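You operate a simulated robot arm through the tools that you are given. There is no shell and no other tool. Be economical: measure what you need, move in short steps, check, and stop when the job is done.

Carry out the task below with a simulated robot arm. There is one attempt and no reset: what you move stays moved.

JOB
Tip beads into the yellow cup to within 2.5 mm of its lower line, then the rest into the blue.
Fine: none spilt; the yellow cup ends on the desk by the window, the blue one under the chute, the sorter tray level.

The check looks at the end state, three seconds after you hand in, the way a careful person would. Anything else that was tipped, shoved, dropped, spilled or broken makes it a failure.

ROBOT AND FRAMES
A 7-joint arm with a two-finger parallel gripper, fixed in place. Base frame: the origin is at the foot of the arm, x ahead of it, y to its left, z up; the work surface is at about z = 0.72. Readings come in m, rad, newtons and seconds.
With the tool pointing down near the work surface it reaches from about 0.16 to 0.68 m from the base axis. Its first joint turns from -1.152 to 1.152 rad. Payload 2.4 kg.
The TCP is the grasp point between the finger pads, 0.03 m short of the fingertips. In the tool frame z runs along the fingers and y along their closing line. The gripper opens to 0.094 m. The fingers are 0.028 m wide and 0.01 m thick; the gripper's body (0.05 by 0.096 m) begins 0.055 m behind the TCP.
Orientation is that of the tool frame in the base frame, as a unit quaternion [x, y, z, w]. With the fingers straight down and closing along the base's y, the tool's x points along the base's -x, its y along +y and its z along -z.

CONTROLS
- The arm moves only by the tool step_arm. Its argument "commands" is text: rows parted by semicolons, each of 7 numbers parted by spaces: the shift along the tool's x, y, z in m, then the turn, a rotation vector about the tool's x, y, z in rad, then the closure, from 0 (fully open) to 1 (shut). In form: x y z rx ry rz claw; .... A call has 1 to 12 rows; each row is the pose to reach, as a shift and turn from the pose commanded when the call began, along the tool's axes at that moment. A row lasts 0.2 s, in which the tool goes at most 0.05 m and 0.15 rad; a call with a longer step from one row to the next is refused whole, and so is a gripper value outside its range. Where a pose cannot be reached the arm comes as near as it can. A force on the tool above 40 N (or 10 N above the force at the start of the call, whichever is more), or a blocked arm, ends the call early, and 0.2 s more pass. The fingers move at their own pace (about 0.153 m/s each) and stop on an object; they squeeze with about 25 N. The grip force told is the motor's: it shows also when the fingers shut on nothing. Time passes only in rows, and 0.2 s behind the last, so rows that repeat a pose let the fingers close. The reply holds the time, the measured pose of the TCP, the force on the tool along the base axes, the opening and the grip force, in the units named above and with some noise, and new pictures: "show" is both (left out), scene, wrist or none.
- Cameras (640 x 400 px; columns grow to the right, rows downward): "scene" is fixed at [0.0326, 0.4704, 1.4392]; the picture's right is [-0.84, -0.54, 0.00], its down [-0.31, 0.49, -0.81] and it looks along [0.44, -0.69, -0.58] (base axes); focal length 363 px, centre (320, 200). "wrist" rides on the gripper at [-0.037, 0, -0.058] in the tool frame; the picture's right is [0.00, -1.00, 0.00], its down [0.97, 0.00, -0.24] and it looks along [0.24, 0.00, 0.97] (tool axes); focal length 218 px, centre (320, 200). There is no depth. A picture from a camera that has moved, and an enlarged one, comes with that camera's place and axes in the base frame and with its lens. The place of the scene camera against the robot may be out by one fixed shift of up to 0.012 m in any direction.
- inspect(camera, box): a new picture of the part [left, top, right, bottom] of that camera's present view, enlarged. The clock stands still meanwhile.
- finish_job(): hands the job in; it is judged then, once.

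Work in short steps. Places have to be worked out from the pictures, the camera data and where the tool is seen: move nearer, look again, correct. Check each grasp and each placing, and mend what went wrong. You have 120 turns and 150 pictures in all, those below and enlarged ones among them. Open the gripper and draw the arm clear of the work before you hand the job in, unless the task says otherwise; then end with one line.

The tools are called after "Call:" by a JSON object that holds its "op" and its "data". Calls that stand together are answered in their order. step_arm: Moves the arm, as the interface text tells. Its arguments: {"type":"object","properties":{"commands":{"type":"string"},"show":{"type":"string","enum":["both","scene","wrist","none"]}},"required":["commands"]} The other tools are called the same way: inspect (camera, box) takes an enlarged picture of a part of a camera's view; finish_job () hands the job in.

At the start:

```text
time_s: 0.0
position: [0.3097, -0.156, 1.1263]
tool_rot: [0.0, 1.0, 0.0, -0.001]
ft_force: [-0.1, -0.4, 0.3]
grip_width: 0.0939
finger_force: 0.1
```

scene: 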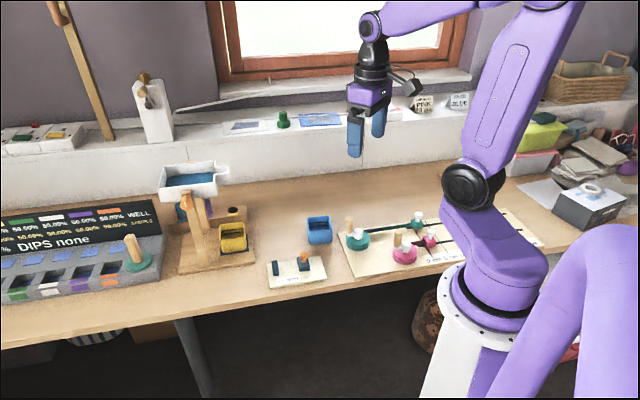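
wrist: 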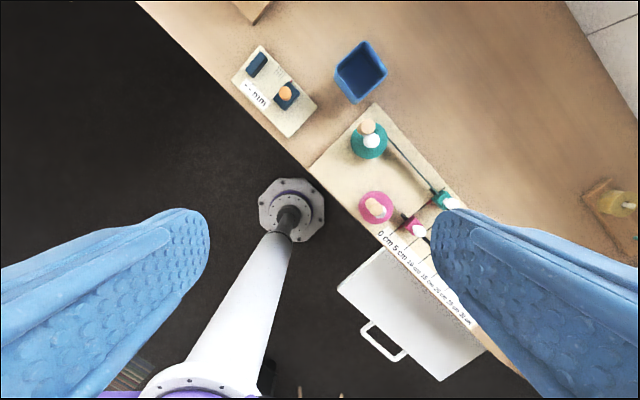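

I'll look closely at the sorter tray, the chute stand and the cups first.

Call:
{"op": "inspect", "data": {"camera": "scene", "box": [140, 140, 360, 290]}}

Call:
{"op": "inspect", "data": {"camera": "scene", "box": [330, 190, 560, 290]}}

Call:
{"op": "inspect", "data": {"camera": "scene", "box": [0, 60, 180, 310]}}

```text
2.67 times, centred on (250, 215) of scene
camera zoom: at [0.0326, 0.4704, 1.4392], right [-0.84, -0.54, 0.0], down [-0.31, 0.49, -0.81], along [0.44, -0.69, -0.58], focal length 968 px, centre (507, 160)
```

zoom: 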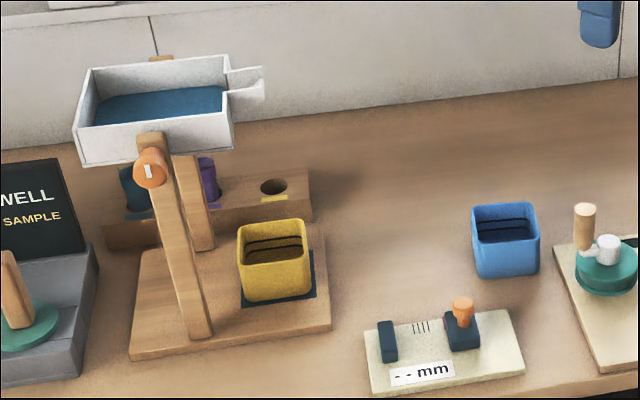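

```text
2.78 times, centred on (445, 240) of scene
camera zoom: at [0.0326, 0.4704, 1.4392], right [-0.84, -0.54, 0.0], down [-0.31, 0.49, -0.81], along [0.44, -0.69, -0.58], focal length 1010 px, centre (-28, 89)
```

zoom: 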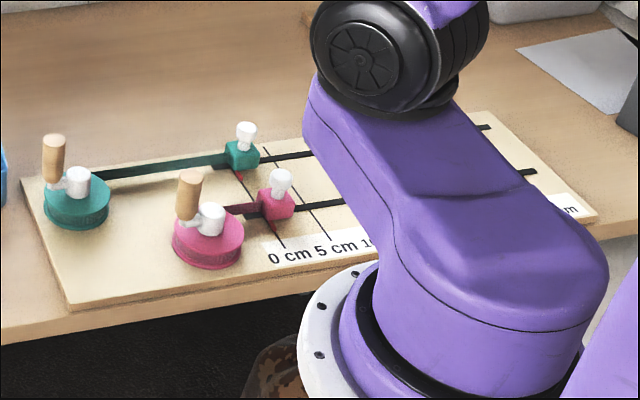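

```text
1.60 times, centred on (90, 185) of scene
camera zoom: at [0.0326, 0.4704, 1.4392], right [-0.84, -0.54, 0.0], down [-0.31, 0.49, -0.81], along [0.44, -0.69, -0.58], focal length 581 px, centre (688, 224)
```

zoom: 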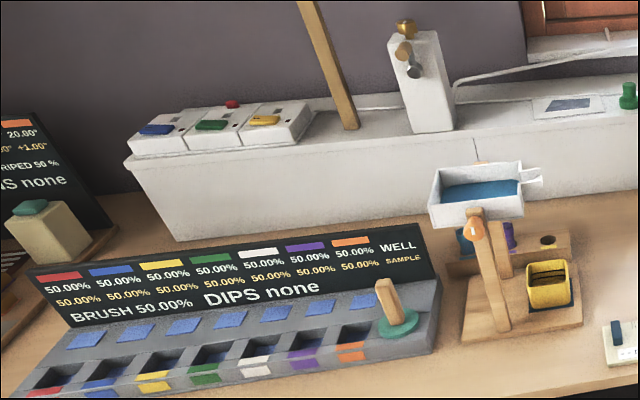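

The tray hangs on two posts with an orange knob at about (0.68, 0.05, 0.93). The yellow cup is under its spout and the blue cup is at about (0.46, -0.20). I'll yaw and move high towards a viewing pose facing the knob.

Call:
{"op": "step_arm", "data": {"commands": "-0.02 0.042 0 0 0 0.1355 0; -0.04 0.083 0 0 0 0.271 0; -0.06 0.125 0 0 0 0.4065 0; -0.08 0.167 0 0 0 0.542 0; -0.1 0.208 0 0 0 0.6775 0; -0.12 0.25 0 0 0 0.813 0; -0.12 0.25 0 0 0 0.813 0", "show": "wrist"}}

```text
time_s: 1.6
position: [0.4346, 0.0932, 1.1238]
tool_rot: [0.397, 0.918, 0.0, 0.0]
ft_force: [-0.3, 0.3, -0.1]
grip_width: 0.094
finger_force: 0.0
camera wrist: at [0.459, 0.0663, 1.184], right [-0.73, -0.69, 0.0], down [-0.67, 0.71, 0.24], along [-0.16, 0.17, -0.97], focal length 218 px, centre (320, 200)
```

wrist: 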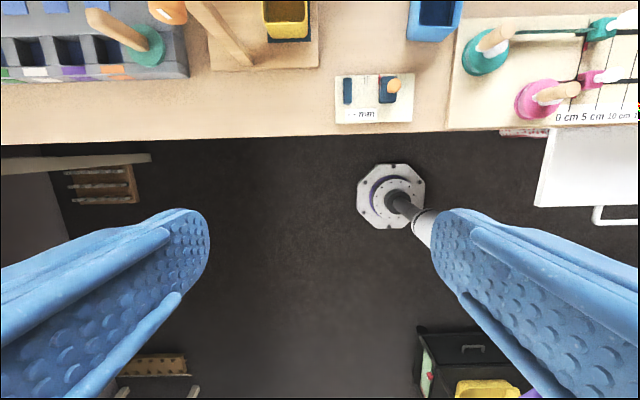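

The desk edge is square to this yaw. Next I'll pitch up so the camera looks obliquely at the tray.

Call:
{"op": "step_arm", "data": {"commands": "0 0 0 0 -0.15 0 0; 0 0 0 0 -0.3 0 0; 0 0 0 0 -0.45 0 0; 0 0 0 0 -0.6 0 0; 0 0 0 0 -0.75 0 0; 0 0 0 0 -0.9 0 0; 0 0 0 0 -1.0 0 0; 0 0 0 0 -1.0 0 0", "show": "both"}}

```text
time_s: 3.4
position: [0.4295, 0.0946, 1.1261]
tool_rot: [0.347, 0.805, -0.19, 0.441]
ft_force: [0.8, -0.8, -0.1]
grip_width: 0.094
finger_force: 0.0
camera wrist: at [0.4098, 0.1154, 1.1895], right [-0.73, -0.69, 0.0], down [-0.5, 0.53, -0.69], along [0.47, -0.5, -0.73], focal length 218 px, centre (320, 200)
```

scene: 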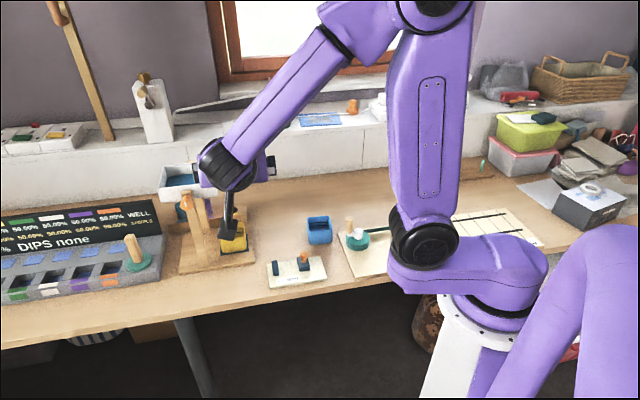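
wrist: 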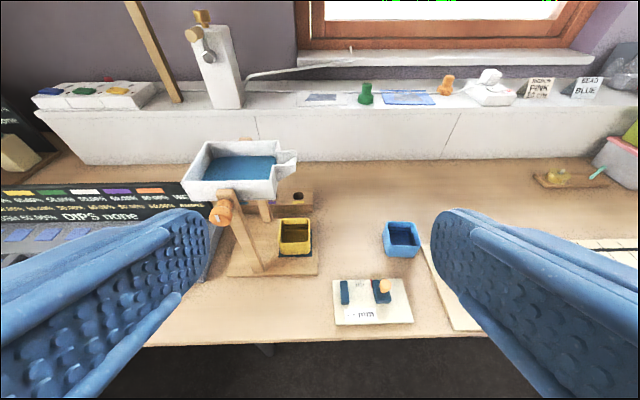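

Call:
{"op": "inspect", "data": {"camera": "wrist", "box": [160, 120, 320, 220]}}

Call:
{"op": "inspect", "data": {"camera": "wrist", "box": [200, 180, 440, 330]}}

Call:
{"op": "inspect", "data": {"camera": "wrist", "box": [280, 60, 640, 220]}}

```text
4.00 times, centred on (240, 170) of wrist
camera zoom: at [0.4098, 0.1154, 1.1895], right [-0.73, -0.69, 0.0], down [-0.5, 0.53, -0.69], along [0.47, -0.5, -0.73], focal length 873 px, centre (640, 320)
```

zoom: 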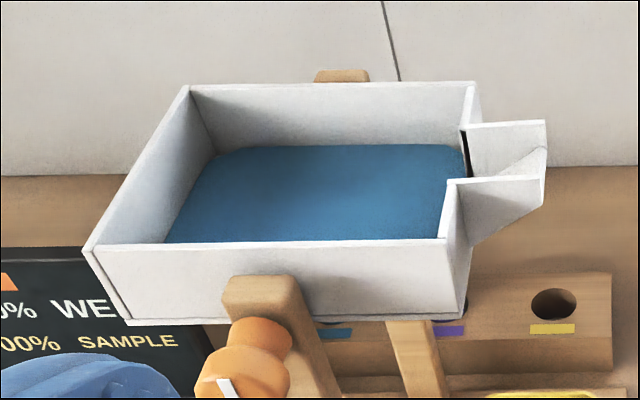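

```text
2.67 times, centred on (320, 255) of wrist
camera zoom: at [0.4098, 0.1154, 1.1895], right [-0.73, -0.69, 0.0], down [-0.5, 0.53, -0.69], along [0.47, -0.5, -0.73], focal length 582 px, centre (320, 53)
```

zoom: 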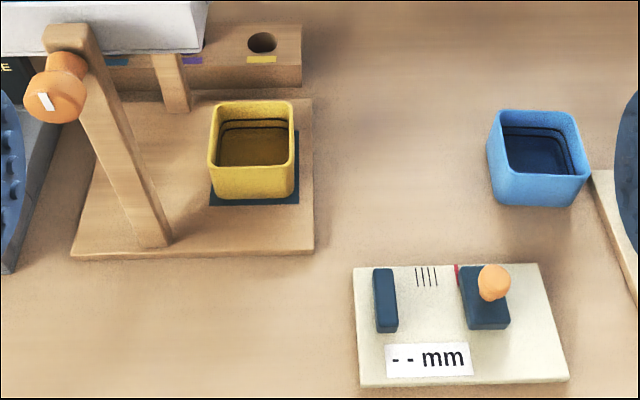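

```text
1.78 times, centred on (460, 140) of wrist
camera zoom: at [0.4098, 0.1154, 1.1895], right [-0.73, -0.69, 0.0], down [-0.5, 0.53, -0.69], along [0.47, -0.5, -0.73], focal length 388 px, centre (71, 307)
```

zoom: 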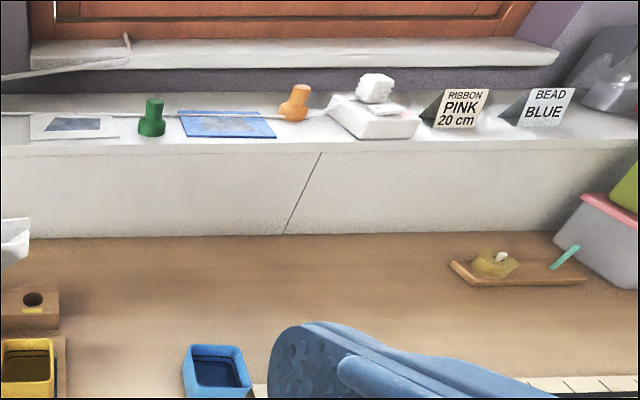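

The knob triangulates to about (0.65, 0.068, 0.952), with the tray draining to the right of this view. I'll finish the pitch to horizontal and stand off about 0.12 m in front of the knob.

Call:
{"op": "step_arm", "data": {"commands": "0.02 0.024 0.023 0 -0.095 0 0; 0.04 0.047 0.046 0 -0.19 0 0; 0.059 0.071 0.0685 0 -0.285 0 0; 0.079 0.095 0.091 0 -0.38 0 0; 0.099 0.118 0.114 0 -0.475 0 0; 0.1186 0.142 0.137 0 -0.571 0 0; 0.1186 0.142 0.137 0 -0.571 0 0", "show": "both"}}

```text
time_s: 5.0
position: [0.5684, 0.1542, 0.9537]
tool_rot: [0.279, 0.648, -0.28, 0.651]
ft_force: [-0.1, -0.4, 0.5]
grip_width: 0.094
finger_force: 0.1
camera wrist: at [0.5285, 0.1956, 0.9907], right [-0.73, -0.69, 0.0], down [-0.16, 0.17, -0.97], along [0.67, -0.71, -0.24], focal length 218 px, centre (320, 200)
```

scene: 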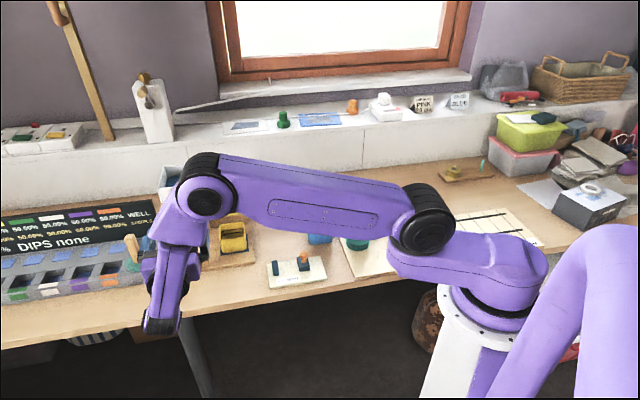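
wrist: 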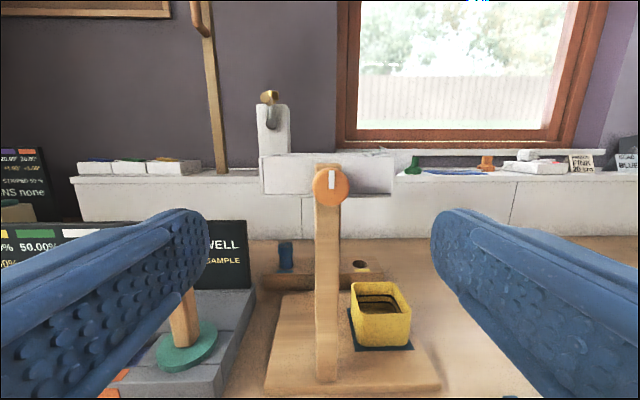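

The wrist view shows the knob almost centred, and the cup interior is visible too. The offset is about 9 mm right and 7 mm up, so I'll correct that, advance 6 cm and check again.

Call:
{"op": "step_arm", "data": {"commands": "-0.0035 -0.0045 0.03 0 0 0 0; -0.007 -0.009 0.06 0 0 0 0; -0.007 -0.009 0.06 0 0 0 0", "show": "wrist"}}

Call:
{"op": "inspect", "data": {"camera": "wrist", "box": [220, 100, 460, 250]}}

```text
time_s: 5.8
position: [0.6021, 0.1032, 0.9594]
tool_rot: [0.279, 0.65, -0.279, 0.65]
ft_force: [0.2, 0.6, -0.4]
grip_width: 0.0939
finger_force: 0.1
camera wrist: at [0.5623, 0.1447, 0.9989], right [-0.73, -0.69, 0.0], down [-0.17, 0.17, -0.97], along [0.67, -0.7, -0.24], focal length 218 px, centre (320, 200)
```

wrist: 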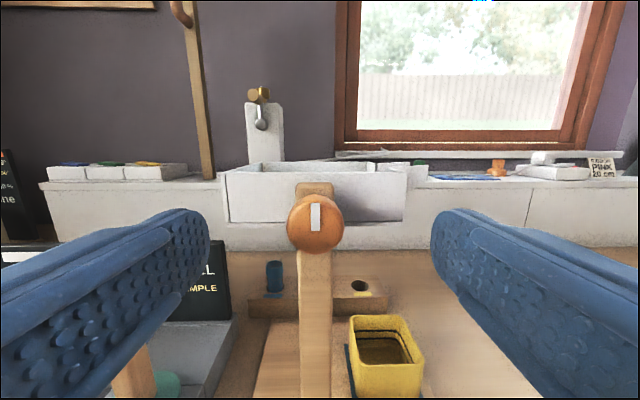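

```text
2.67 times, centred on (340, 175) of wrist
camera zoom: at [0.5623, 0.1447, 0.9989], right [-0.73, -0.69, 0.0], down [-0.17, 0.17, -0.97], along [0.67, -0.7, -0.24], focal length 582 px, centre (267, 267)
```

zoom: 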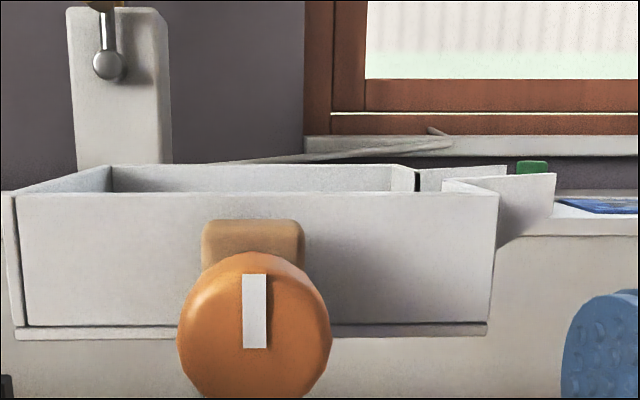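

The knob is about 29 mm across and its face is roughly 47 mm ahead of the TCP. I'll advance 35 mm, so the tips overlap the knob by about 18 mm and stop short of the post, then look before closing.

Call:
{"op": "step_arm", "data": {"commands": "0.001 0.0024 0.018 0 0 0 0; 0.001 0.0024 0.035 0 0 0 0; 0.001 0.0024 0.035 0 0 0 0", "show": "wrist"}}

```text
time_s: 6.6
position: [0.6293, 0.0801, 0.96]
tool_rot: [0.279, 0.65, -0.278, 0.65]
ft_force: [0.3, 0.7, 0.0]
grip_width: 0.0937
finger_force: 0.1
camera wrist: at [0.5887, 0.1228, 0.998], right [-0.73, -0.69, 0.0], down [-0.17, 0.17, -0.97], along [0.67, -0.7, -0.24], focal length 218 px, centre (320, 200)
```

wrist: 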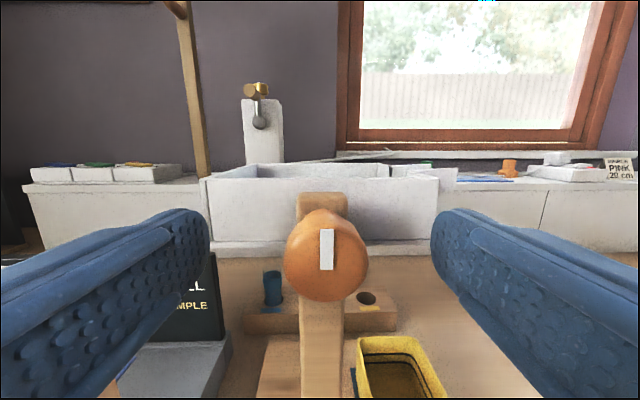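

The knob is now level with the tool axis and 2.4 mm to the right. I'll centre on it and close.

Call:
{"op": "step_arm", "data": {"commands": "0 -0.0022 0 0 0 0 0; 0 -0.0022 0 0 0 0 0.5; 0 -0.0022 0 0 0 0 1; 0 -0.0022 0 0 0 0 1", "show": "wrist"}}

```text
time_s: 7.6
position: [0.6277, 0.0786, 0.9591]
tool_rot: [0.28, 0.649, -0.28, 0.649]
ft_force: [6.9, 0.7, -0.5]
grip_width: 0.0273
finger_force: 45.3
camera wrist: at [0.5872, 0.1215, 0.9974], right [-0.73, -0.69, 0.0], down [-0.16, 0.17, -0.97], along [0.67, -0.7, -0.24], focal length 218 px, centre (320, 200)
```

wrist: 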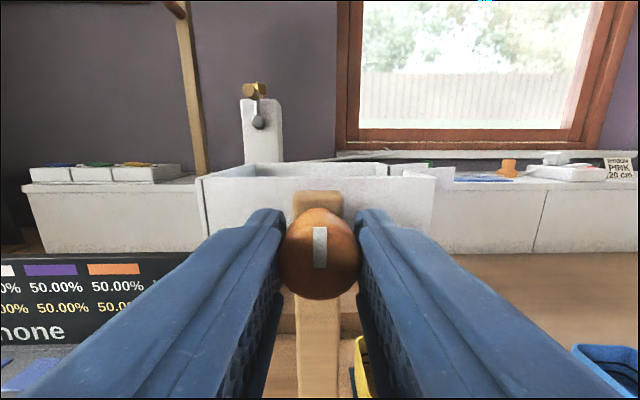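

The knob is held. I'll try a small turn of +0.2 rad about the tool axis and watch the tray.

Call:
{"op": "step_arm", "data": {"commands": "0 0 0 0 0 0.1 1; 0 0 0 0 0 0.2 1; 0 0 0 0 0 0.2 1", "show": "both"}}

```text
time_s: 8.4
position: [0.6273, 0.0796, 0.9596]
tool_rot: [0.344, 0.617, -0.212, 0.675]
ft_force: [11.4, -0.8, 6.7]
grip_width: 0.0277
finger_force: 44.9
camera wrist: at [0.5819, 0.1166, 0.9965], right [-0.71, -0.67, -0.2], down [-0.02, 0.31, -0.95], along [0.7, -0.67, -0.23], focal length 218 px, centre (320, 200)
```

scene: 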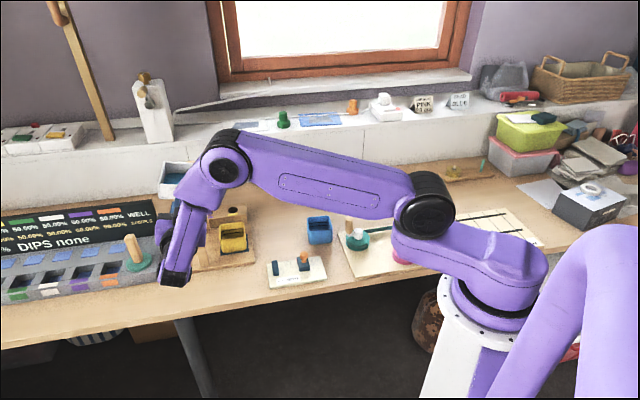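
wrist: 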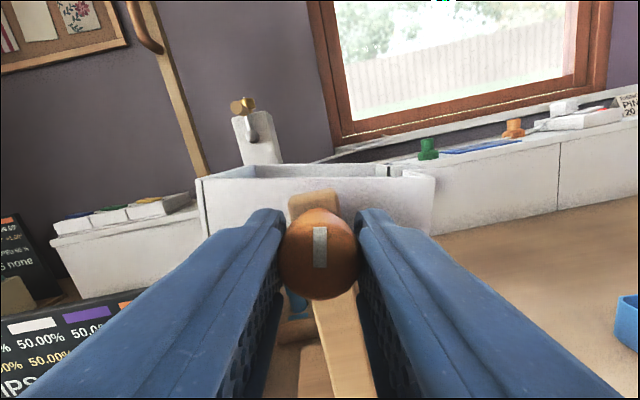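

The tray turned with the knob, and the scene camera still has a clear view of the yellow cup. I'll zoom in to check the cup and tray.

Call:
{"op": "inspect", "data": {"camera": "scene", "box": [150, 150, 270, 270]}}

```text
3.33 times, centred on (210, 210) of scene
camera zoom: at [0.0328, 0.4704, 1.4392], right [-0.84, -0.54, 0.0], down [-0.31, 0.49, -0.81], along [0.44, -0.69, -0.58], focal length 1210 px, centre (687, 167)
```

zoom: 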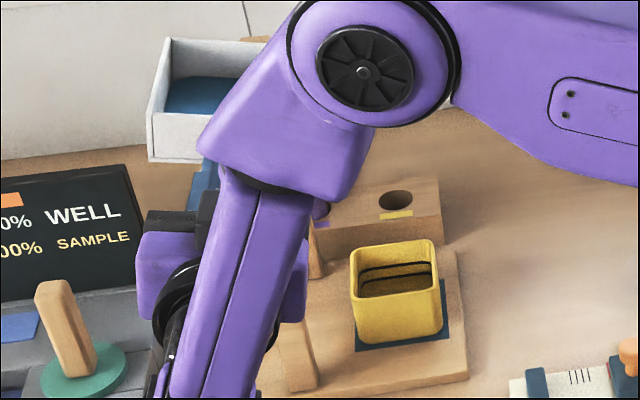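

The cup is still empty at 0.2 rad. I'll increase the tilt gradually, easing the side load slightly as I go.

Call:
{"op": "step_arm", "data": {"commands": "0 0.001 0.001 0 0 0.05 1; 0 0.001 0.001 0 0 0.1 1; 0 0.001 0.001 0 0 0.1 1", "show": "none"}}

Call:
{"op": "inspect", "data": {"camera": "scene", "box": [150, 150, 270, 270]}}

```text
time_s: 9.2
position: [0.6283, 0.0796, 0.9598]
tool_rot: [0.374, 0.599, -0.18, 0.685]
ft_force: [-11.3, -2.1, 12.4]
grip_width: 0.0275
finger_force: 45.0
```

```text
3.33 times, centred on (210, 210) of scene
camera zoom: at [0.032, 0.4703, 1.4393], right [-0.84, -0.54, 0.0], down [-0.31, 0.49, -0.81], along [0.44, -0.69, -0.58], focal length 1210 px, centre (687, 167)
```

zoom: 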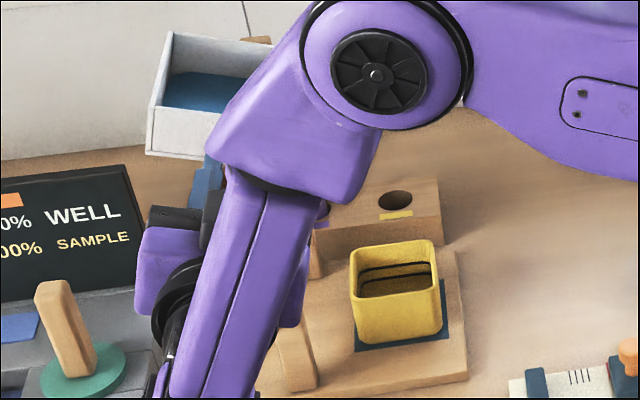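

Nothing has poured yet at 0.3 rad. I'll continue to about 0.4 with a slight lift to relieve the load.

Call:
{"op": "step_arm", "data": {"commands": "-0.001 -0.0005 -0.0005 0 0 0.05 1; -0.001 -0.0005 -0.0005 0 0 0.1 1; -0.001 -0.0005 -0.0005 0 0 0.1 1", "show": "none"}}

Call:
{"op": "inspect", "data": {"camera": "scene", "box": [150, 150, 270, 270]}}

```text
time_s: 10.0
position: [0.6279, 0.081, 0.9595]
tool_rot: [0.404, 0.58, -0.144, 0.692]
ft_force: [1.6, -1.9, 9.2]
grip_width: 0.0275
finger_force: 44.9
```

```text
3.33 times, centred on (210, 210) of scene
camera zoom: at [0.0325, 0.4703, 1.4392], right [-0.84, -0.54, 0.0], down [-0.31, 0.49, -0.81], along [0.44, -0.69, -0.58], focal length 1210 px, centre (687, 167)
```

zoom: 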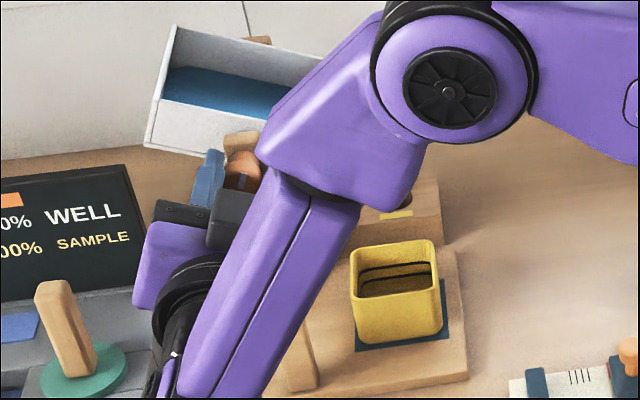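

Still no flow, so I'll add smaller increments.

Call:
{"op": "step_arm", "data": {"commands": "-0.0005 0 0 0 0 0.05 1; -0.0005 0 0 0 0 0.05 1", "show": "none"}}

Call:
{"op": "inspect", "data": {"camera": "scene", "box": [150, 150, 270, 270]}}

```text
time_s: 10.6
position: [0.627, 0.0796, 0.9597]
tool_rot: [0.417, 0.571, -0.127, 0.695]
ft_force: [7.9, -0.8, 6.2]
grip_width: 0.0274
finger_force: 45.2
```

```text
3.33 times, centred on (210, 210) of scene
camera zoom: at [0.0327, 0.4704, 1.4392], right [-0.84, -0.54, 0.0], down [-0.31, 0.49, -0.81], along [0.44, -0.69, -0.58], focal length 1210 px, centre (687, 167)
```

zoom: 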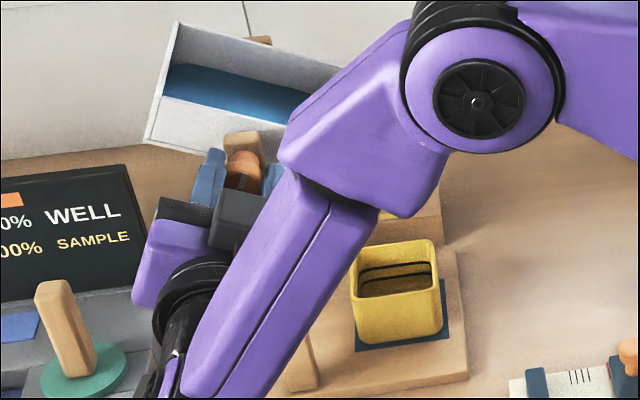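

The forearm is creeping towards the cup in this view, so I'll check what the wrist camera sees while adding another 0.05.

Call:
{"op": "step_arm", "data": {"commands": "0 0 0 0 0 0.05 1; 0 0 0 0 0 0.05 1", "show": "both"}}

```text
time_s: 11.2
position: [0.6276, 0.0793, 0.9595]
tool_rot: [0.431, 0.56, -0.109, 0.699]
ft_force: [9.3, 0.1, 7.9]
grip_width: 0.0275
finger_force: 45.1
camera wrist: at [0.5745, 0.1096, 0.9928], right [-0.64, -0.6, -0.48], down [0.17, 0.49, -0.85], along [0.75, -0.63, -0.21], focal length 218 px, centre (320, 200)
```

scene: 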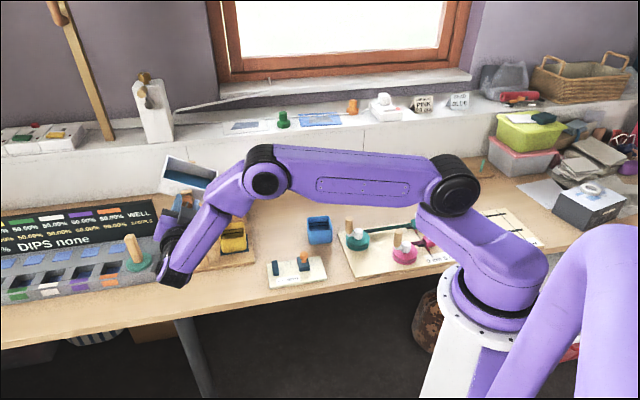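
wrist: 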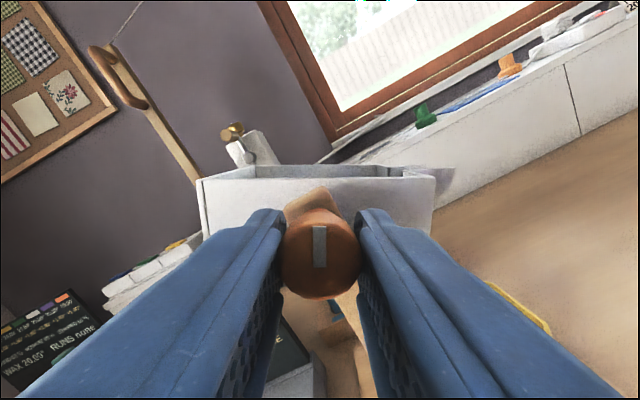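

The gripper itself would hide the cup at larger tilts. I'll turn back to level, let go, and regrip with the tool rolled the other way so the arm stays clear of the view while pouring.

Call:
{"op": "step_arm", "data": {"commands": "0 0 0 0 0 -0.1 1; 0 0 0 0 0 -0.2 1; 0 0 0 0 0 -0.3 1; 0 0 0 0 0 -0.4 1; 0 0 0 0 0 -0.5 1; 0 0 0 0 0 -0.5 1; 0 0 0 0 0 -0.5 0.6; 0 0 0 0 0 -0.5 0.2; 0 0 0 0 0 -0.5 0", "show": "both"}}

```text
time_s: 13.2
position: [0.6272, 0.08, 0.96]
tool_rot: [0.279, 0.65, -0.279, 0.65]
ft_force: [-1.0, -0.7, -0.5]
grip_width: 0.094
finger_force: 0.1
camera wrist: at [0.5873, 0.1209, 0.9973], right [-0.73, -0.69, 0.0], down [-0.17, 0.17, -0.97], along [0.67, -0.71, -0.24], focal length 218 px, centre (320, 200)
```

scene: 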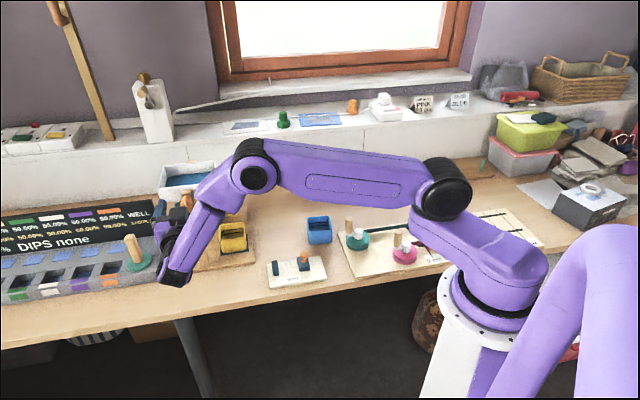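
wrist: 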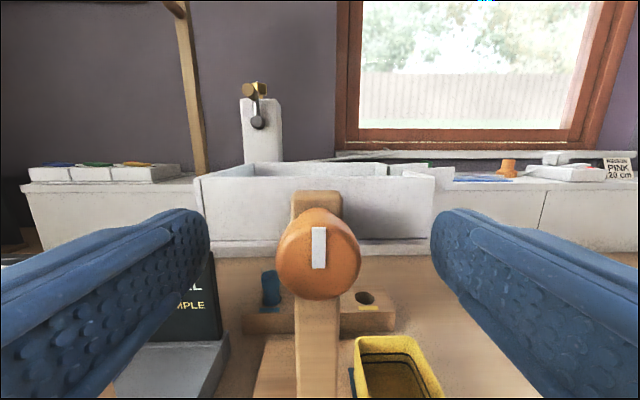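

The tray is level again and holds by itself. I'll roll the open gripper by -0.7 around the knob.

Call:
{"op": "step_arm", "data": {"commands": "0 0 0 0 0 -0.14 0; 0 0 0 0 0 -0.28 0; 0 0 0 0 0 -0.42 0; 0 0 0 0 0 -0.56 0; 0 0 0 0 0 -0.7 0; 0 0 0 0 0 -0.7 0", "show": "both"}}

```text
time_s: 14.6
position: [0.6281, 0.0799, 0.9596]
tool_rot: [0.04, 0.706, -0.486, 0.514]
ft_force: [0.5, -0.3, 0.5]
grip_width: 0.0939
finger_force: 0.1
camera wrist: at [0.6049, 0.1376, 0.9885], right [-0.55, -0.52, 0.65], down [-0.62, -0.26, -0.74], along [0.55, -0.81, -0.18], focal length 218 px, centre (320, 200)
```

scene: 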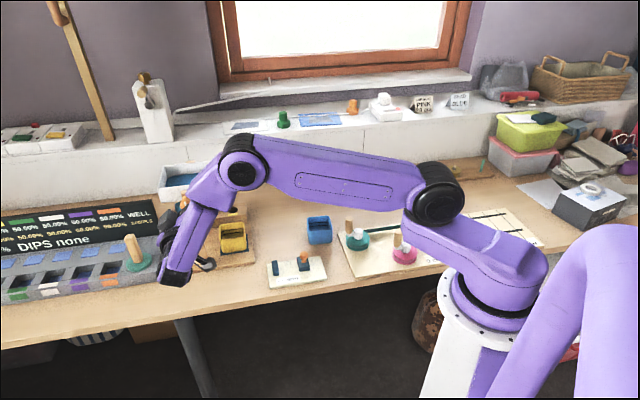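
wrist: 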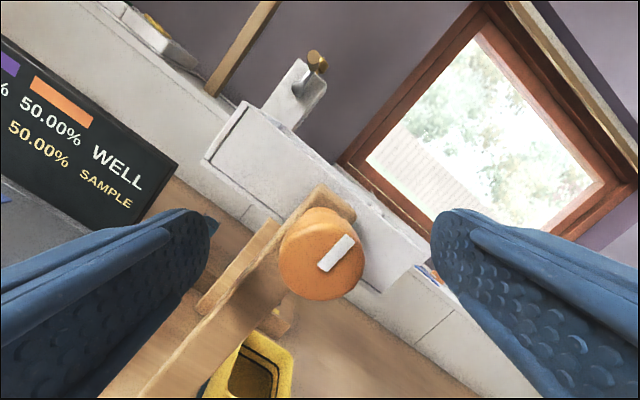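

Rolled, the knob is centred and the cup is visible in both views. I'll grip and turn 0.5 rad.

Call:
{"op": "step_arm", "data": {"commands": "0 0 0 0 0 0 0.5; 0 0 0 0 0 0 1; 0 0 0 0 0 0 1; 0 0 0 0 0 0.1 1; 0 0 0 0 0 0.2 1; 0 0 0 0 0 0.3 1; 0 0 0 0 0 0.4 1; 0 0 0 0 0 0.5 1; 0 0 0 0 0 0.5 1", "show": "both"}}

```text
time_s: 16.6
position: [0.6274, 0.0806, 0.9594]
tool_rot: [0.213, 0.674, -0.342, 0.619]
ft_force: [-5.2, -2.1, 6.0]
grip_width: 0.0275
finger_force: 45.0
camera wrist: at [0.5928, 0.1261, 0.9967], right [-0.71, -0.67, 0.2], down [-0.3, 0.04, -0.95], along [0.63, -0.74, -0.23], focal length 218 px, centre (320, 200)
```

scene: 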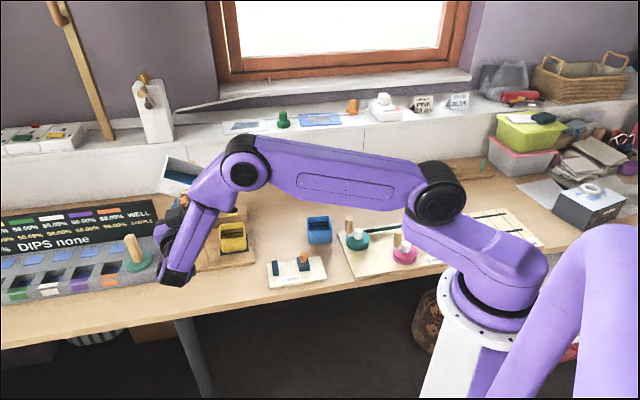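
wrist: 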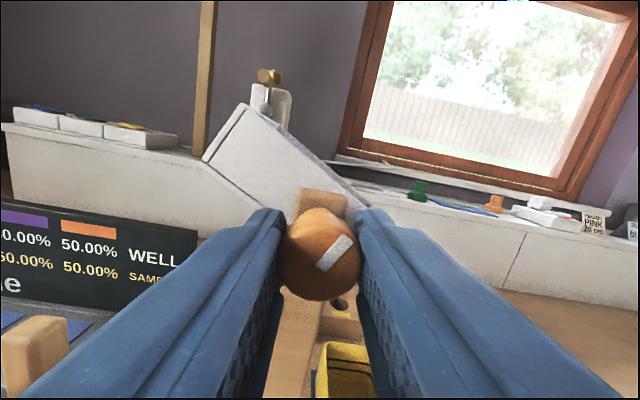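

Tilted 0.5 rad with a good view. I'll continue in 0.05 steps and check the cup each time.

Call:
{"op": "step_arm", "data": {"commands": "0 0 0 0 0 0.05 1; 0 0 0 0 0 0.05 1", "show": "none"}}

Call:
{"op": "inspect", "data": {"camera": "scene", "box": [150, 150, 270, 270]}}

```text
time_s: 17.2
position: [0.6288, 0.0797, 0.9586]
tool_rot: [0.231, 0.668, -0.327, 0.627]
ft_force: [-0.5, -3.1, 5.4]
grip_width: 0.0274
finger_force: 44.8
```

```text
3.33 times, centred on (210, 210) of scene
camera zoom: at [0.0325, 0.4703, 1.4393], right [-0.84, -0.54, 0.0], down [-0.31, 0.49, -0.81], along [0.44, -0.69, -0.58], focal length 1210 px, centre (687, 167)
```

zoom: 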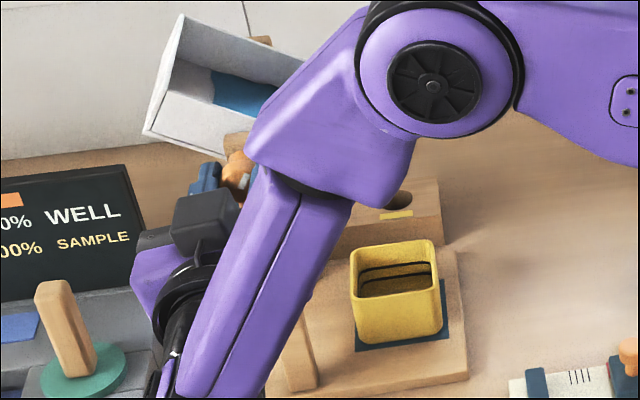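

At 0.55 rad the bead mass has slid towards the spout. I'll go on in finer steps.

Call:
{"op": "step_arm", "data": {"commands": "0 0 0 0 0 0.03 1; 0 0 0 0 0 0.03 1", "show": "none"}}

Call:
{"op": "inspect", "data": {"camera": "scene", "box": [150, 150, 270, 270]}}

```text
time_s: 17.8
position: [0.6276, 0.0798, 0.9598]
tool_rot: [0.241, 0.665, -0.318, 0.632]
ft_force: [2.8, -3.3, 3.6]
grip_width: 0.0272
finger_force: 44.9
```

```text
3.33 times, centred on (210, 210) of scene
camera zoom: at [0.0326, 0.4703, 1.4392], right [-0.84, -0.54, 0.0], down [-0.31, 0.49, -0.81], along [0.44, -0.69, -0.58], focal length 1210 px, centre (687, 167)
```

zoom: 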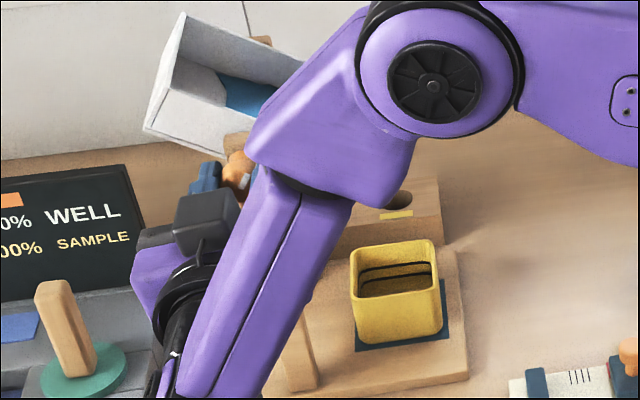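

Call:
{"op": "step_arm", "data": {"commands": "0 0 0 0 0 0.03 1; 0 0 0 0 0 0.03 1", "show": "none"}}

Call:
{"op": "inspect", "data": {"camera": "scene", "box": [150, 150, 270, 270]}}

```text
time_s: 18.4
position: [0.6286, 0.0788, 0.9594]
tool_rot: [0.25, 0.661, -0.308, 0.637]
ft_force: [7.2, -4.0, 5.3]
grip_width: 0.0275
finger_force: 45.3
```

```text
3.33 times, centred on (210, 210) of scene
camera zoom: at [0.0327, 0.4703, 1.4393], right [-0.84, -0.54, 0.0], down [-0.31, 0.49, -0.81], along [0.44, -0.69, -0.58], focal length 1210 px, centre (687, 167)
```

zoom: 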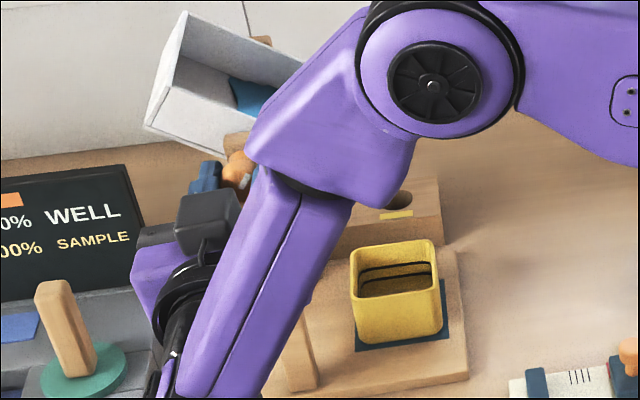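

The pile is creeping further down at 0.61 rad, with the cup still empty. Another small step.

Call:
{"op": "step_arm", "data": {"commands": "0 0 0 0 0 0.03 1; 0 0 0 0 0 0.03 1", "show": "none"}}

Call:
{"op": "inspect", "data": {"camera": "scene", "box": [160, 180, 256, 260]}}

```text
time_s: 19.0
position: [0.6275, 0.0792, 0.9594]
tool_rot: [0.26, 0.657, -0.299, 0.641]
ft_force: [9.1, -6.4, 8.1]
grip_width: 0.0273
finger_force: 45.0
```

```text
5.00 times, centred on (208, 220) of scene
camera zoom: at [0.0327, 0.4702, 1.4393], right [-0.84, -0.54, 0.0], down [-0.31, 0.49, -0.81], along [0.44, -0.69, -0.58], focal length 1815 px, centre (880, 100)
```

zoom: 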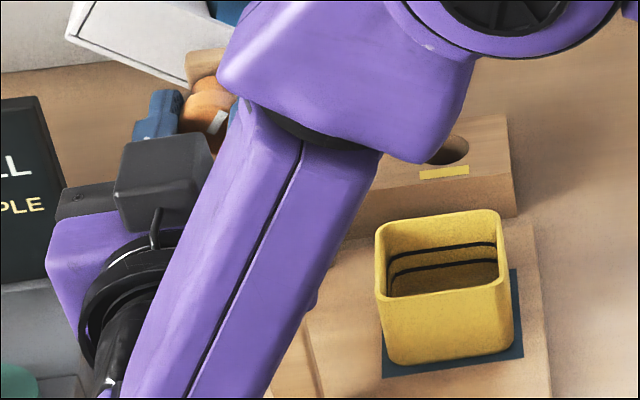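

Call:
{"op": "step_arm", "data": {"commands": "-0.0005 0 0.0005 0 0 0.03 1; -0.0005 0 0.0005 0 0 0.03 1", "show": "none"}}

Call:
{"op": "inspect", "data": {"camera": "scene", "box": [160, 180, 256, 260]}}

```text
time_s: 19.6
position: [0.6283, 0.0785, 0.9599]
tool_rot: [0.268, 0.654, -0.289, 0.645]
ft_force: [8.3, -4.2, 1.1]
grip_width: 0.0272
finger_force: 44.7
```

```text
5.00 times, centred on (208, 220) of scene
camera zoom: at [0.0328, 0.4703, 1.4392], right [-0.84, -0.54, 0.0], down [-0.31, 0.49, -0.81], along [0.44, -0.69, -0.58], focal length 1815 px, centre (880, 100)
```

zoom: 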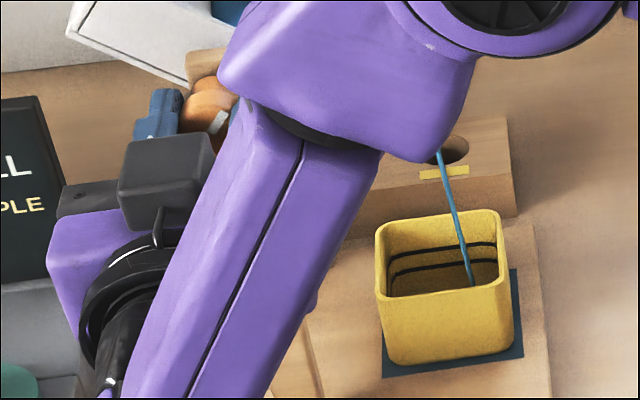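

A thin stream has started and is landing well inside the cup. I'll hold the tilt and watch.

Call:
{"op": "step_arm", "data": {"commands": "0 0 0 0 0 0 1", "show": "none"}}

Call:
{"op": "inspect", "data": {"camera": "scene", "box": [192, 200, 256, 240]}}

```text
time_s: 20.0
position: [0.6284, 0.0783, 0.9606]
tool_rot: [0.269, 0.654, -0.289, 0.645]
ft_force: [6.7, -4.2, 0.9]
grip_width: 0.0275
finger_force: 44.8
```

```text
10.00 times, centred on (224, 220) of scene
camera zoom: at [0.0328, 0.4703, 1.4392], right [-0.84, -0.54, 0.0], down [-0.31, 0.49, -0.81], along [0.44, -0.69, -0.58], focal length 3631 px, centre (1280, 0)
```

zoom: 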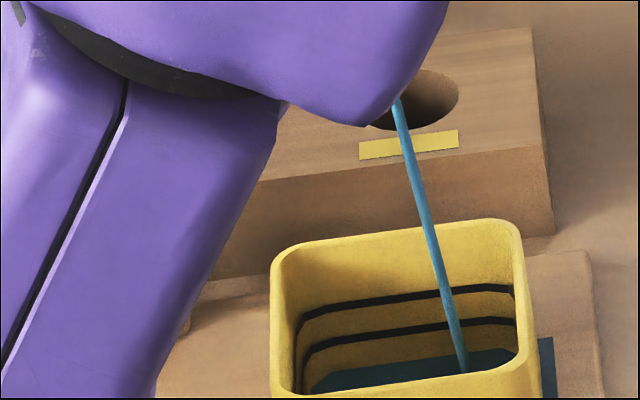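

The bead surface is rising towards the lower line. I'll hold one more short moment.

Call:
{"op": "step_arm", "data": {"commands": "0 0 0 0 0 0 1", "show": "none"}}

Call:
{"op": "inspect", "data": {"camera": "scene", "box": [192, 200, 256, 240]}}

```text
time_s: 20.4
position: [0.6278, 0.0784, 0.9578]
tool_rot: [0.27, 0.654, -0.29, 0.645]
ft_force: [5.5, -3.8, -0.3]
grip_width: 0.0273
finger_force: 45.6
```

```text
10.00 times, centred on (224, 220) of scene
camera zoom: at [0.0328, 0.4703, 1.4392], right [-0.84, -0.54, 0.0], down [-0.31, 0.49, -0.81], along [0.44, -0.69, -0.58], focal length 3631 px, centre (1280, 0)
```

zoom: 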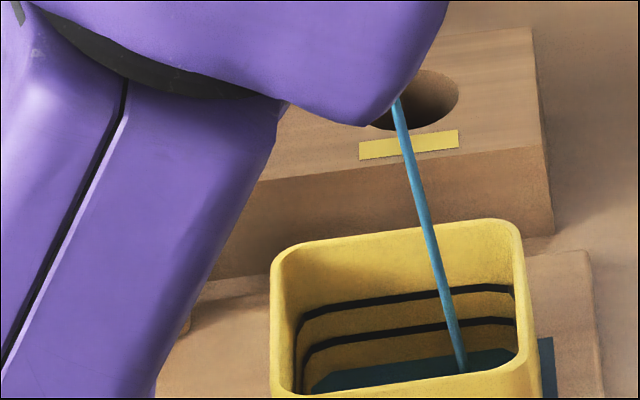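

The level is changing slowly. I'll hold for about another second.

Call:
{"op": "step_arm", "data": {"commands": "0 0 0 0 0 0 1; 0 0 0 0 0 0 1; 0 0 0 0 0 0 1", "show": "none"}}

Call:
{"op": "inspect", "data": {"camera": "scene", "box": [192, 200, 256, 240]}}

```text
time_s: 21.2
position: [0.6283, 0.0794, 0.9594]
tool_rot: [0.269, 0.654, -0.289, 0.645]
ft_force: [3.6, -2.7, -2.7]
grip_width: 0.0273
finger_force: 45.5
```

```text
10.00 times, centred on (224, 220) of scene
camera zoom: at [0.0328, 0.4703, 1.4392], right [-0.84, -0.54, 0.0], down [-0.31, 0.49, -0.81], along [0.44, -0.69, -0.58], focal length 3631 px, centre (1280, 0)
```

zoom: 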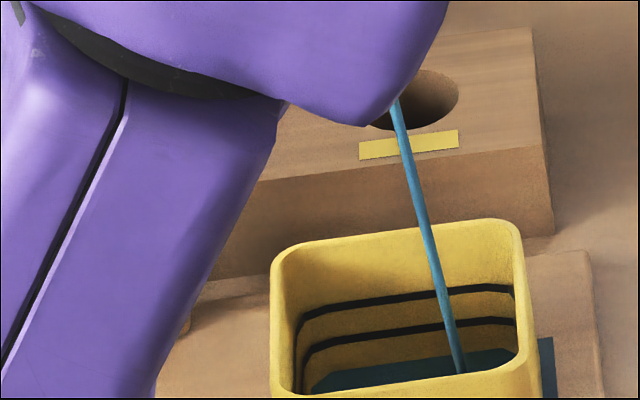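

The flow is thinning and the level is still about 10 mm below the line. I'll tilt 0.02 more.

Call:
{"op": "step_arm", "data": {"commands": "0 0 0 0 0 0.02 1; 0 0 0 0 0 0.02 1; 0 0 0 0 0 0.02 1", "show": "none"}}

Call:
{"op": "inspect", "data": {"camera": "scene", "box": [192, 200, 256, 240]}}

```text
time_s: 22.0
position: [0.6281, 0.0783, 0.9587]
tool_rot: [0.276, 0.651, -0.283, 0.648]
ft_force: [3.9, -2.9, -8.1]
grip_width: 0.0273
finger_force: 45.3
```

```text
10.00 times, centred on (224, 220) of scene
camera zoom: at [0.0329, 0.4704, 1.4392], right [-0.84, -0.54, 0.0], down [-0.31, 0.49, -0.81], along [0.44, -0.69, -0.58], focal length 3631 px, centre (1280, 0)
```

zoom: 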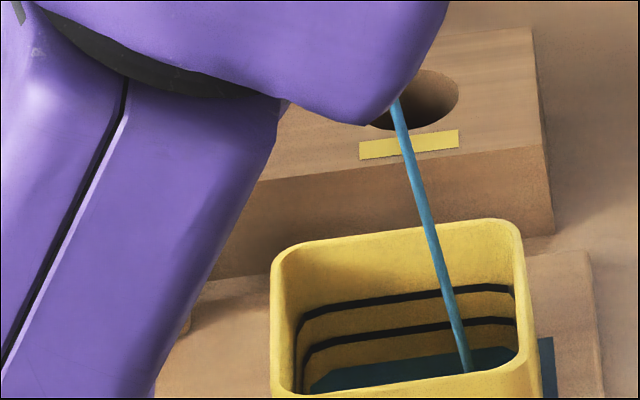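

Call:
{"op": "step_arm", "data": {"commands": "0.0005 0 0 0 0 0.02 1; 0.0005 0 0 0 0 0.02 1; 0.0005 0 0 0 0 0.02 1; 0.0005 0 0 0 0 0.02 1", "show": "none"}}

Call:
{"op": "inspect", "data": {"camera": "scene", "box": [192, 200, 256, 240]}}

```text
time_s: 23.0
position: [0.6269, 0.0795, 0.9595]
tool_rot: [0.283, 0.648, -0.275, 0.652]
ft_force: [0.0, -2.6, -3.9]
grip_width: 0.0274
finger_force: 44.8
```

```text
10.00 times, centred on (224, 220) of scene
camera zoom: at [0.0327, 0.4703, 1.4392], right [-0.84, -0.54, 0.0], down [-0.31, 0.49, -0.81], along [0.44, -0.69, -0.58], focal length 3631 px, centre (1280, 0)
```

zoom: 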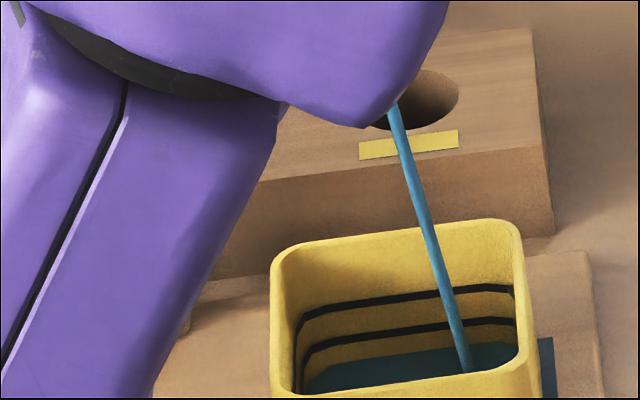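

The level is now rising about 5 px per second, with some 22 px to go. I'll hold.

Call:
{"op": "step_arm", "data": {"commands": "0 0 0 0 0 0.01 1; 0 0 0 0 0 0.01 1; 0 0 0 0 0 0.01 1; 0 0 0 0 0 0.01 1; 0 0 0 0 0 0.01 1; 0 0 0 0 0 0.01 1", "show": "none"}}

Call:
{"op": "inspect", "data": {"camera": "scene", "box": [192, 200, 256, 240]}}

```text
time_s: 24.4
position: [0.6275, 0.0786, 0.9595]
tool_rot: [0.286, 0.647, -0.273, 0.652]
ft_force: [5.5, -1.9, -5.8]
grip_width: 0.0274
finger_force: 44.9
```

```text
10.00 times, centred on (224, 220) of scene
camera zoom: at [0.0329, 0.4704, 1.4392], right [-0.84, -0.54, 0.0], down [-0.31, 0.49, -0.81], along [0.44, -0.69, -0.58], focal length 3631 px, centre (1280, 0)
```

zoom: 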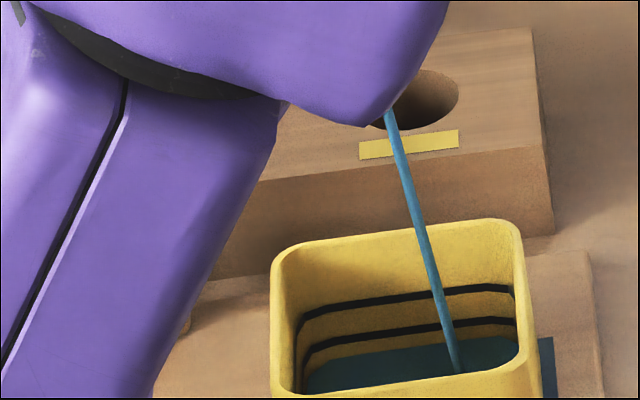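

About 16 px remain. I'll tilt slightly more and hold again.

Call:
{"op": "step_arm", "data": {"commands": "0.0003 0 0 0 0 0.02 1; 0.0003 0 0 0 0 0.02 1; 0.0003 0 0 0 0 0.02 1; 0.0003 0 0 0 0 0.02 1; 0.0003 0 0 0 0 0.02 1; 0.0003 0 0 0 0 0.02 1", "show": "none"}}

Call:
{"op": "inspect", "data": {"camera": "scene", "box": [192, 200, 256, 240]}}

```text
time_s: 25.8
position: [0.6273, 0.0789, 0.9587]
tool_rot: [0.292, 0.643, -0.266, 0.655]
ft_force: [16.3, -1.8, -0.1]
grip_width: 0.0277
finger_force: 44.5
```

```text
10.00 times, centred on (224, 220) of scene
camera zoom: at [0.033, 0.4703, 1.4392], right [-0.84, -0.54, 0.0], down [-0.31, 0.49, -0.81], along [0.44, -0.69, -0.58], focal length 3631 px, centre (1280, 0)
```

zoom: 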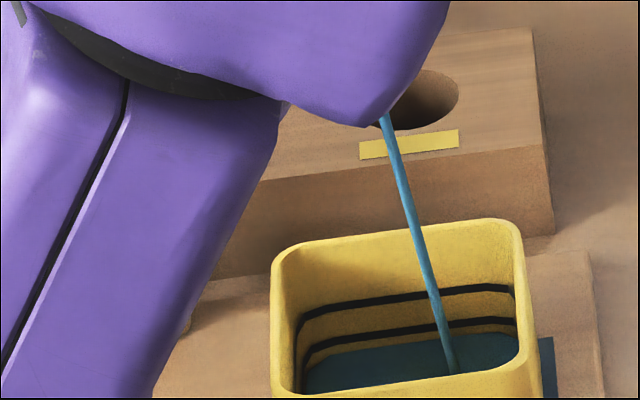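

About 11 px remain. I'll hold on, easing the side load by half a millimetre.

Call:
{"op": "step_arm", "data": {"commands": "0 0.0005 0.0003 0 0 0.005 1; 0 0.0005 0.0003 0 0 0.005 1; 0 0.0005 0.0003 0 0 0.005 1; 0 0.0005 0.0003 0 0 0.005 1; 0 0.0005 0.0003 0 0 0.005 1", "show": "none"}}

Call:
{"op": "inspect", "data": {"camera": "scene", "box": [192, 200, 256, 240]}}

```text
time_s: 27.0
position: [0.6277, 0.0793, 0.9601]
tool_rot: [0.295, 0.642, -0.265, 0.656]
ft_force: [-2.9, -7.3, 9.8]
grip_width: 0.0272
finger_force: 45.4
```

```text
10.00 times, centred on (224, 220) of scene
camera zoom: at [0.0323, 0.4702, 1.4393], right [-0.84, -0.54, 0.0], down [-0.31, 0.49, -0.81], along [0.44, -0.69, -0.58], focal length 3631 px, centre (1280, 0)
```

zoom: 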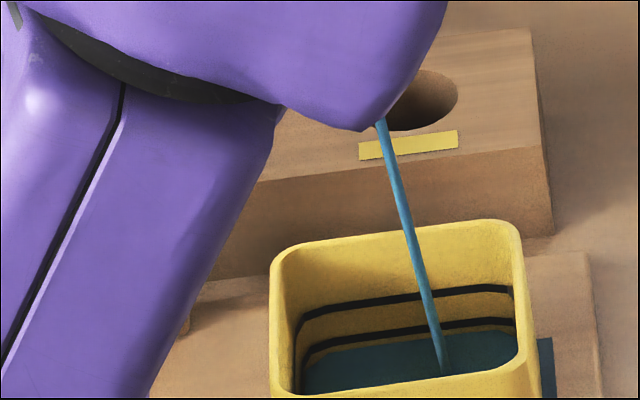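

About 8 px (roughly 2.7 mm) left. I'll hold 1.2 s more.

Call:
{"op": "step_arm", "data": {"commands": "0 -0.0003 0 0 0 0.005 1; 0 -0.0003 0 0 0 0.005 1; 0 -0.0003 0 0 0 0.005 1; 0 -0.0003 0 0 0 0.005 1; 0 -0.0003 0 0 0 0.005 1", "show": "none"}}

Call:
{"op": "inspect", "data": {"camera": "scene", "box": [212, 220, 252, 245]}}

```text
time_s: 28.2
position: [0.6277, 0.0798, 0.9591]
tool_rot: [0.295, 0.642, -0.264, 0.656]
ft_force: [-2.8, -6.0, 7.9]
grip_width: 0.0272
finger_force: 44.7
```

```text
16.00 times, centred on (232, 232) of scene
camera zoom: at [0.0323, 0.4702, 1.4393], right [-0.84, -0.54, 0.0], down [-0.31, 0.49, -0.81], along [0.44, -0.69, -0.58], focal length 5809 px, centre (1728, -320)
```

zoom: 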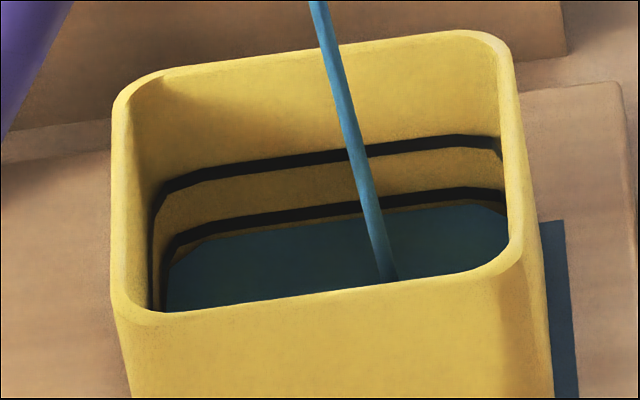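

The surface is about 2.8 mm below the line's centre and rising about 1 mm/s. I'll hold 1.2 s more, then recheck.

Call:
{"op": "step_arm", "data": {"commands": "0 0 0 0 0 0.005 1; 0 0 0 0 0 0.005 1; 0 0 0 0 0 0.005 1; 0 0 0 0 0 0.005 1; 0 0 0 0 0 0.005 1", "show": "none"}}

Call:
{"op": "inspect", "data": {"camera": "scene", "box": [212, 220, 252, 245]}}

```text
time_s: 29.4
position: [0.6281, 0.08, 0.9582]
tool_rot: [0.296, 0.642, -0.262, 0.657]
ft_force: [-13.6, -3.3, 5.1]
grip_width: 0.0273
finger_force: 45.2
```

```text
16.00 times, centred on (232, 232) of scene
camera zoom: at [0.0321, 0.4703, 1.4393], right [-0.84, -0.54, 0.0], down [-0.31, 0.49, -0.81], along [0.44, -0.69, -0.58], focal length 5809 px, centre (1728, -320)
```

zoom: 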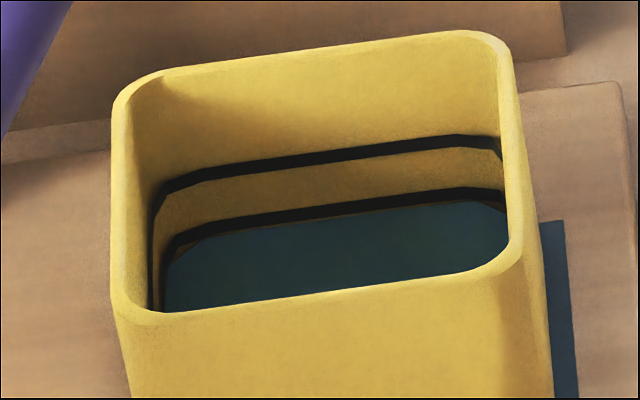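

The stream has stopped by itself with the surface about 1.5 mm below the line's centre. I'll nudge it slightly more to get closer.

Call:
{"op": "step_arm", "data": {"commands": "0 -0.0004 0 0 0 0.012 1; 0 -0.0004 0 0 0 0.012 1; 0 -0.0004 0 0 0 0.012 1", "show": "none"}}

Call:
{"op": "inspect", "data": {"camera": "scene", "box": [212, 220, 252, 245]}}

```text
time_s: 30.2
position: [0.6279, 0.0798, 0.9595]
tool_rot: [0.301, 0.639, -0.257, 0.659]
ft_force: [-12.3, -0.6, 6.5]
grip_width: 0.0277
finger_force: 45.1
```

```text
16.00 times, centred on (232, 232) of scene
camera zoom: at [0.0321, 0.4704, 1.4392], right [-0.84, -0.54, 0.0], down [-0.31, 0.49, -0.81], along [0.44, -0.69, -0.58], focal length 5809 px, centre (1728, -320)
```

zoom: 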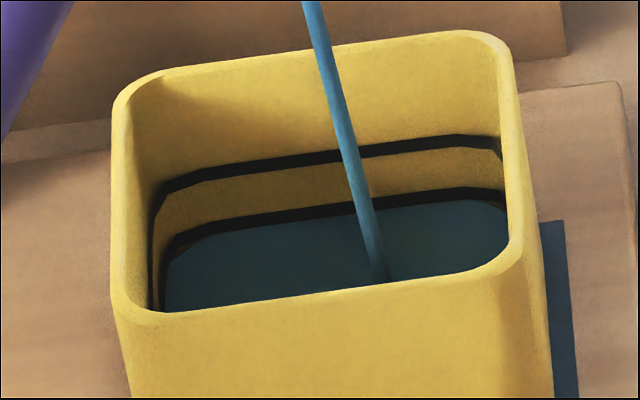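

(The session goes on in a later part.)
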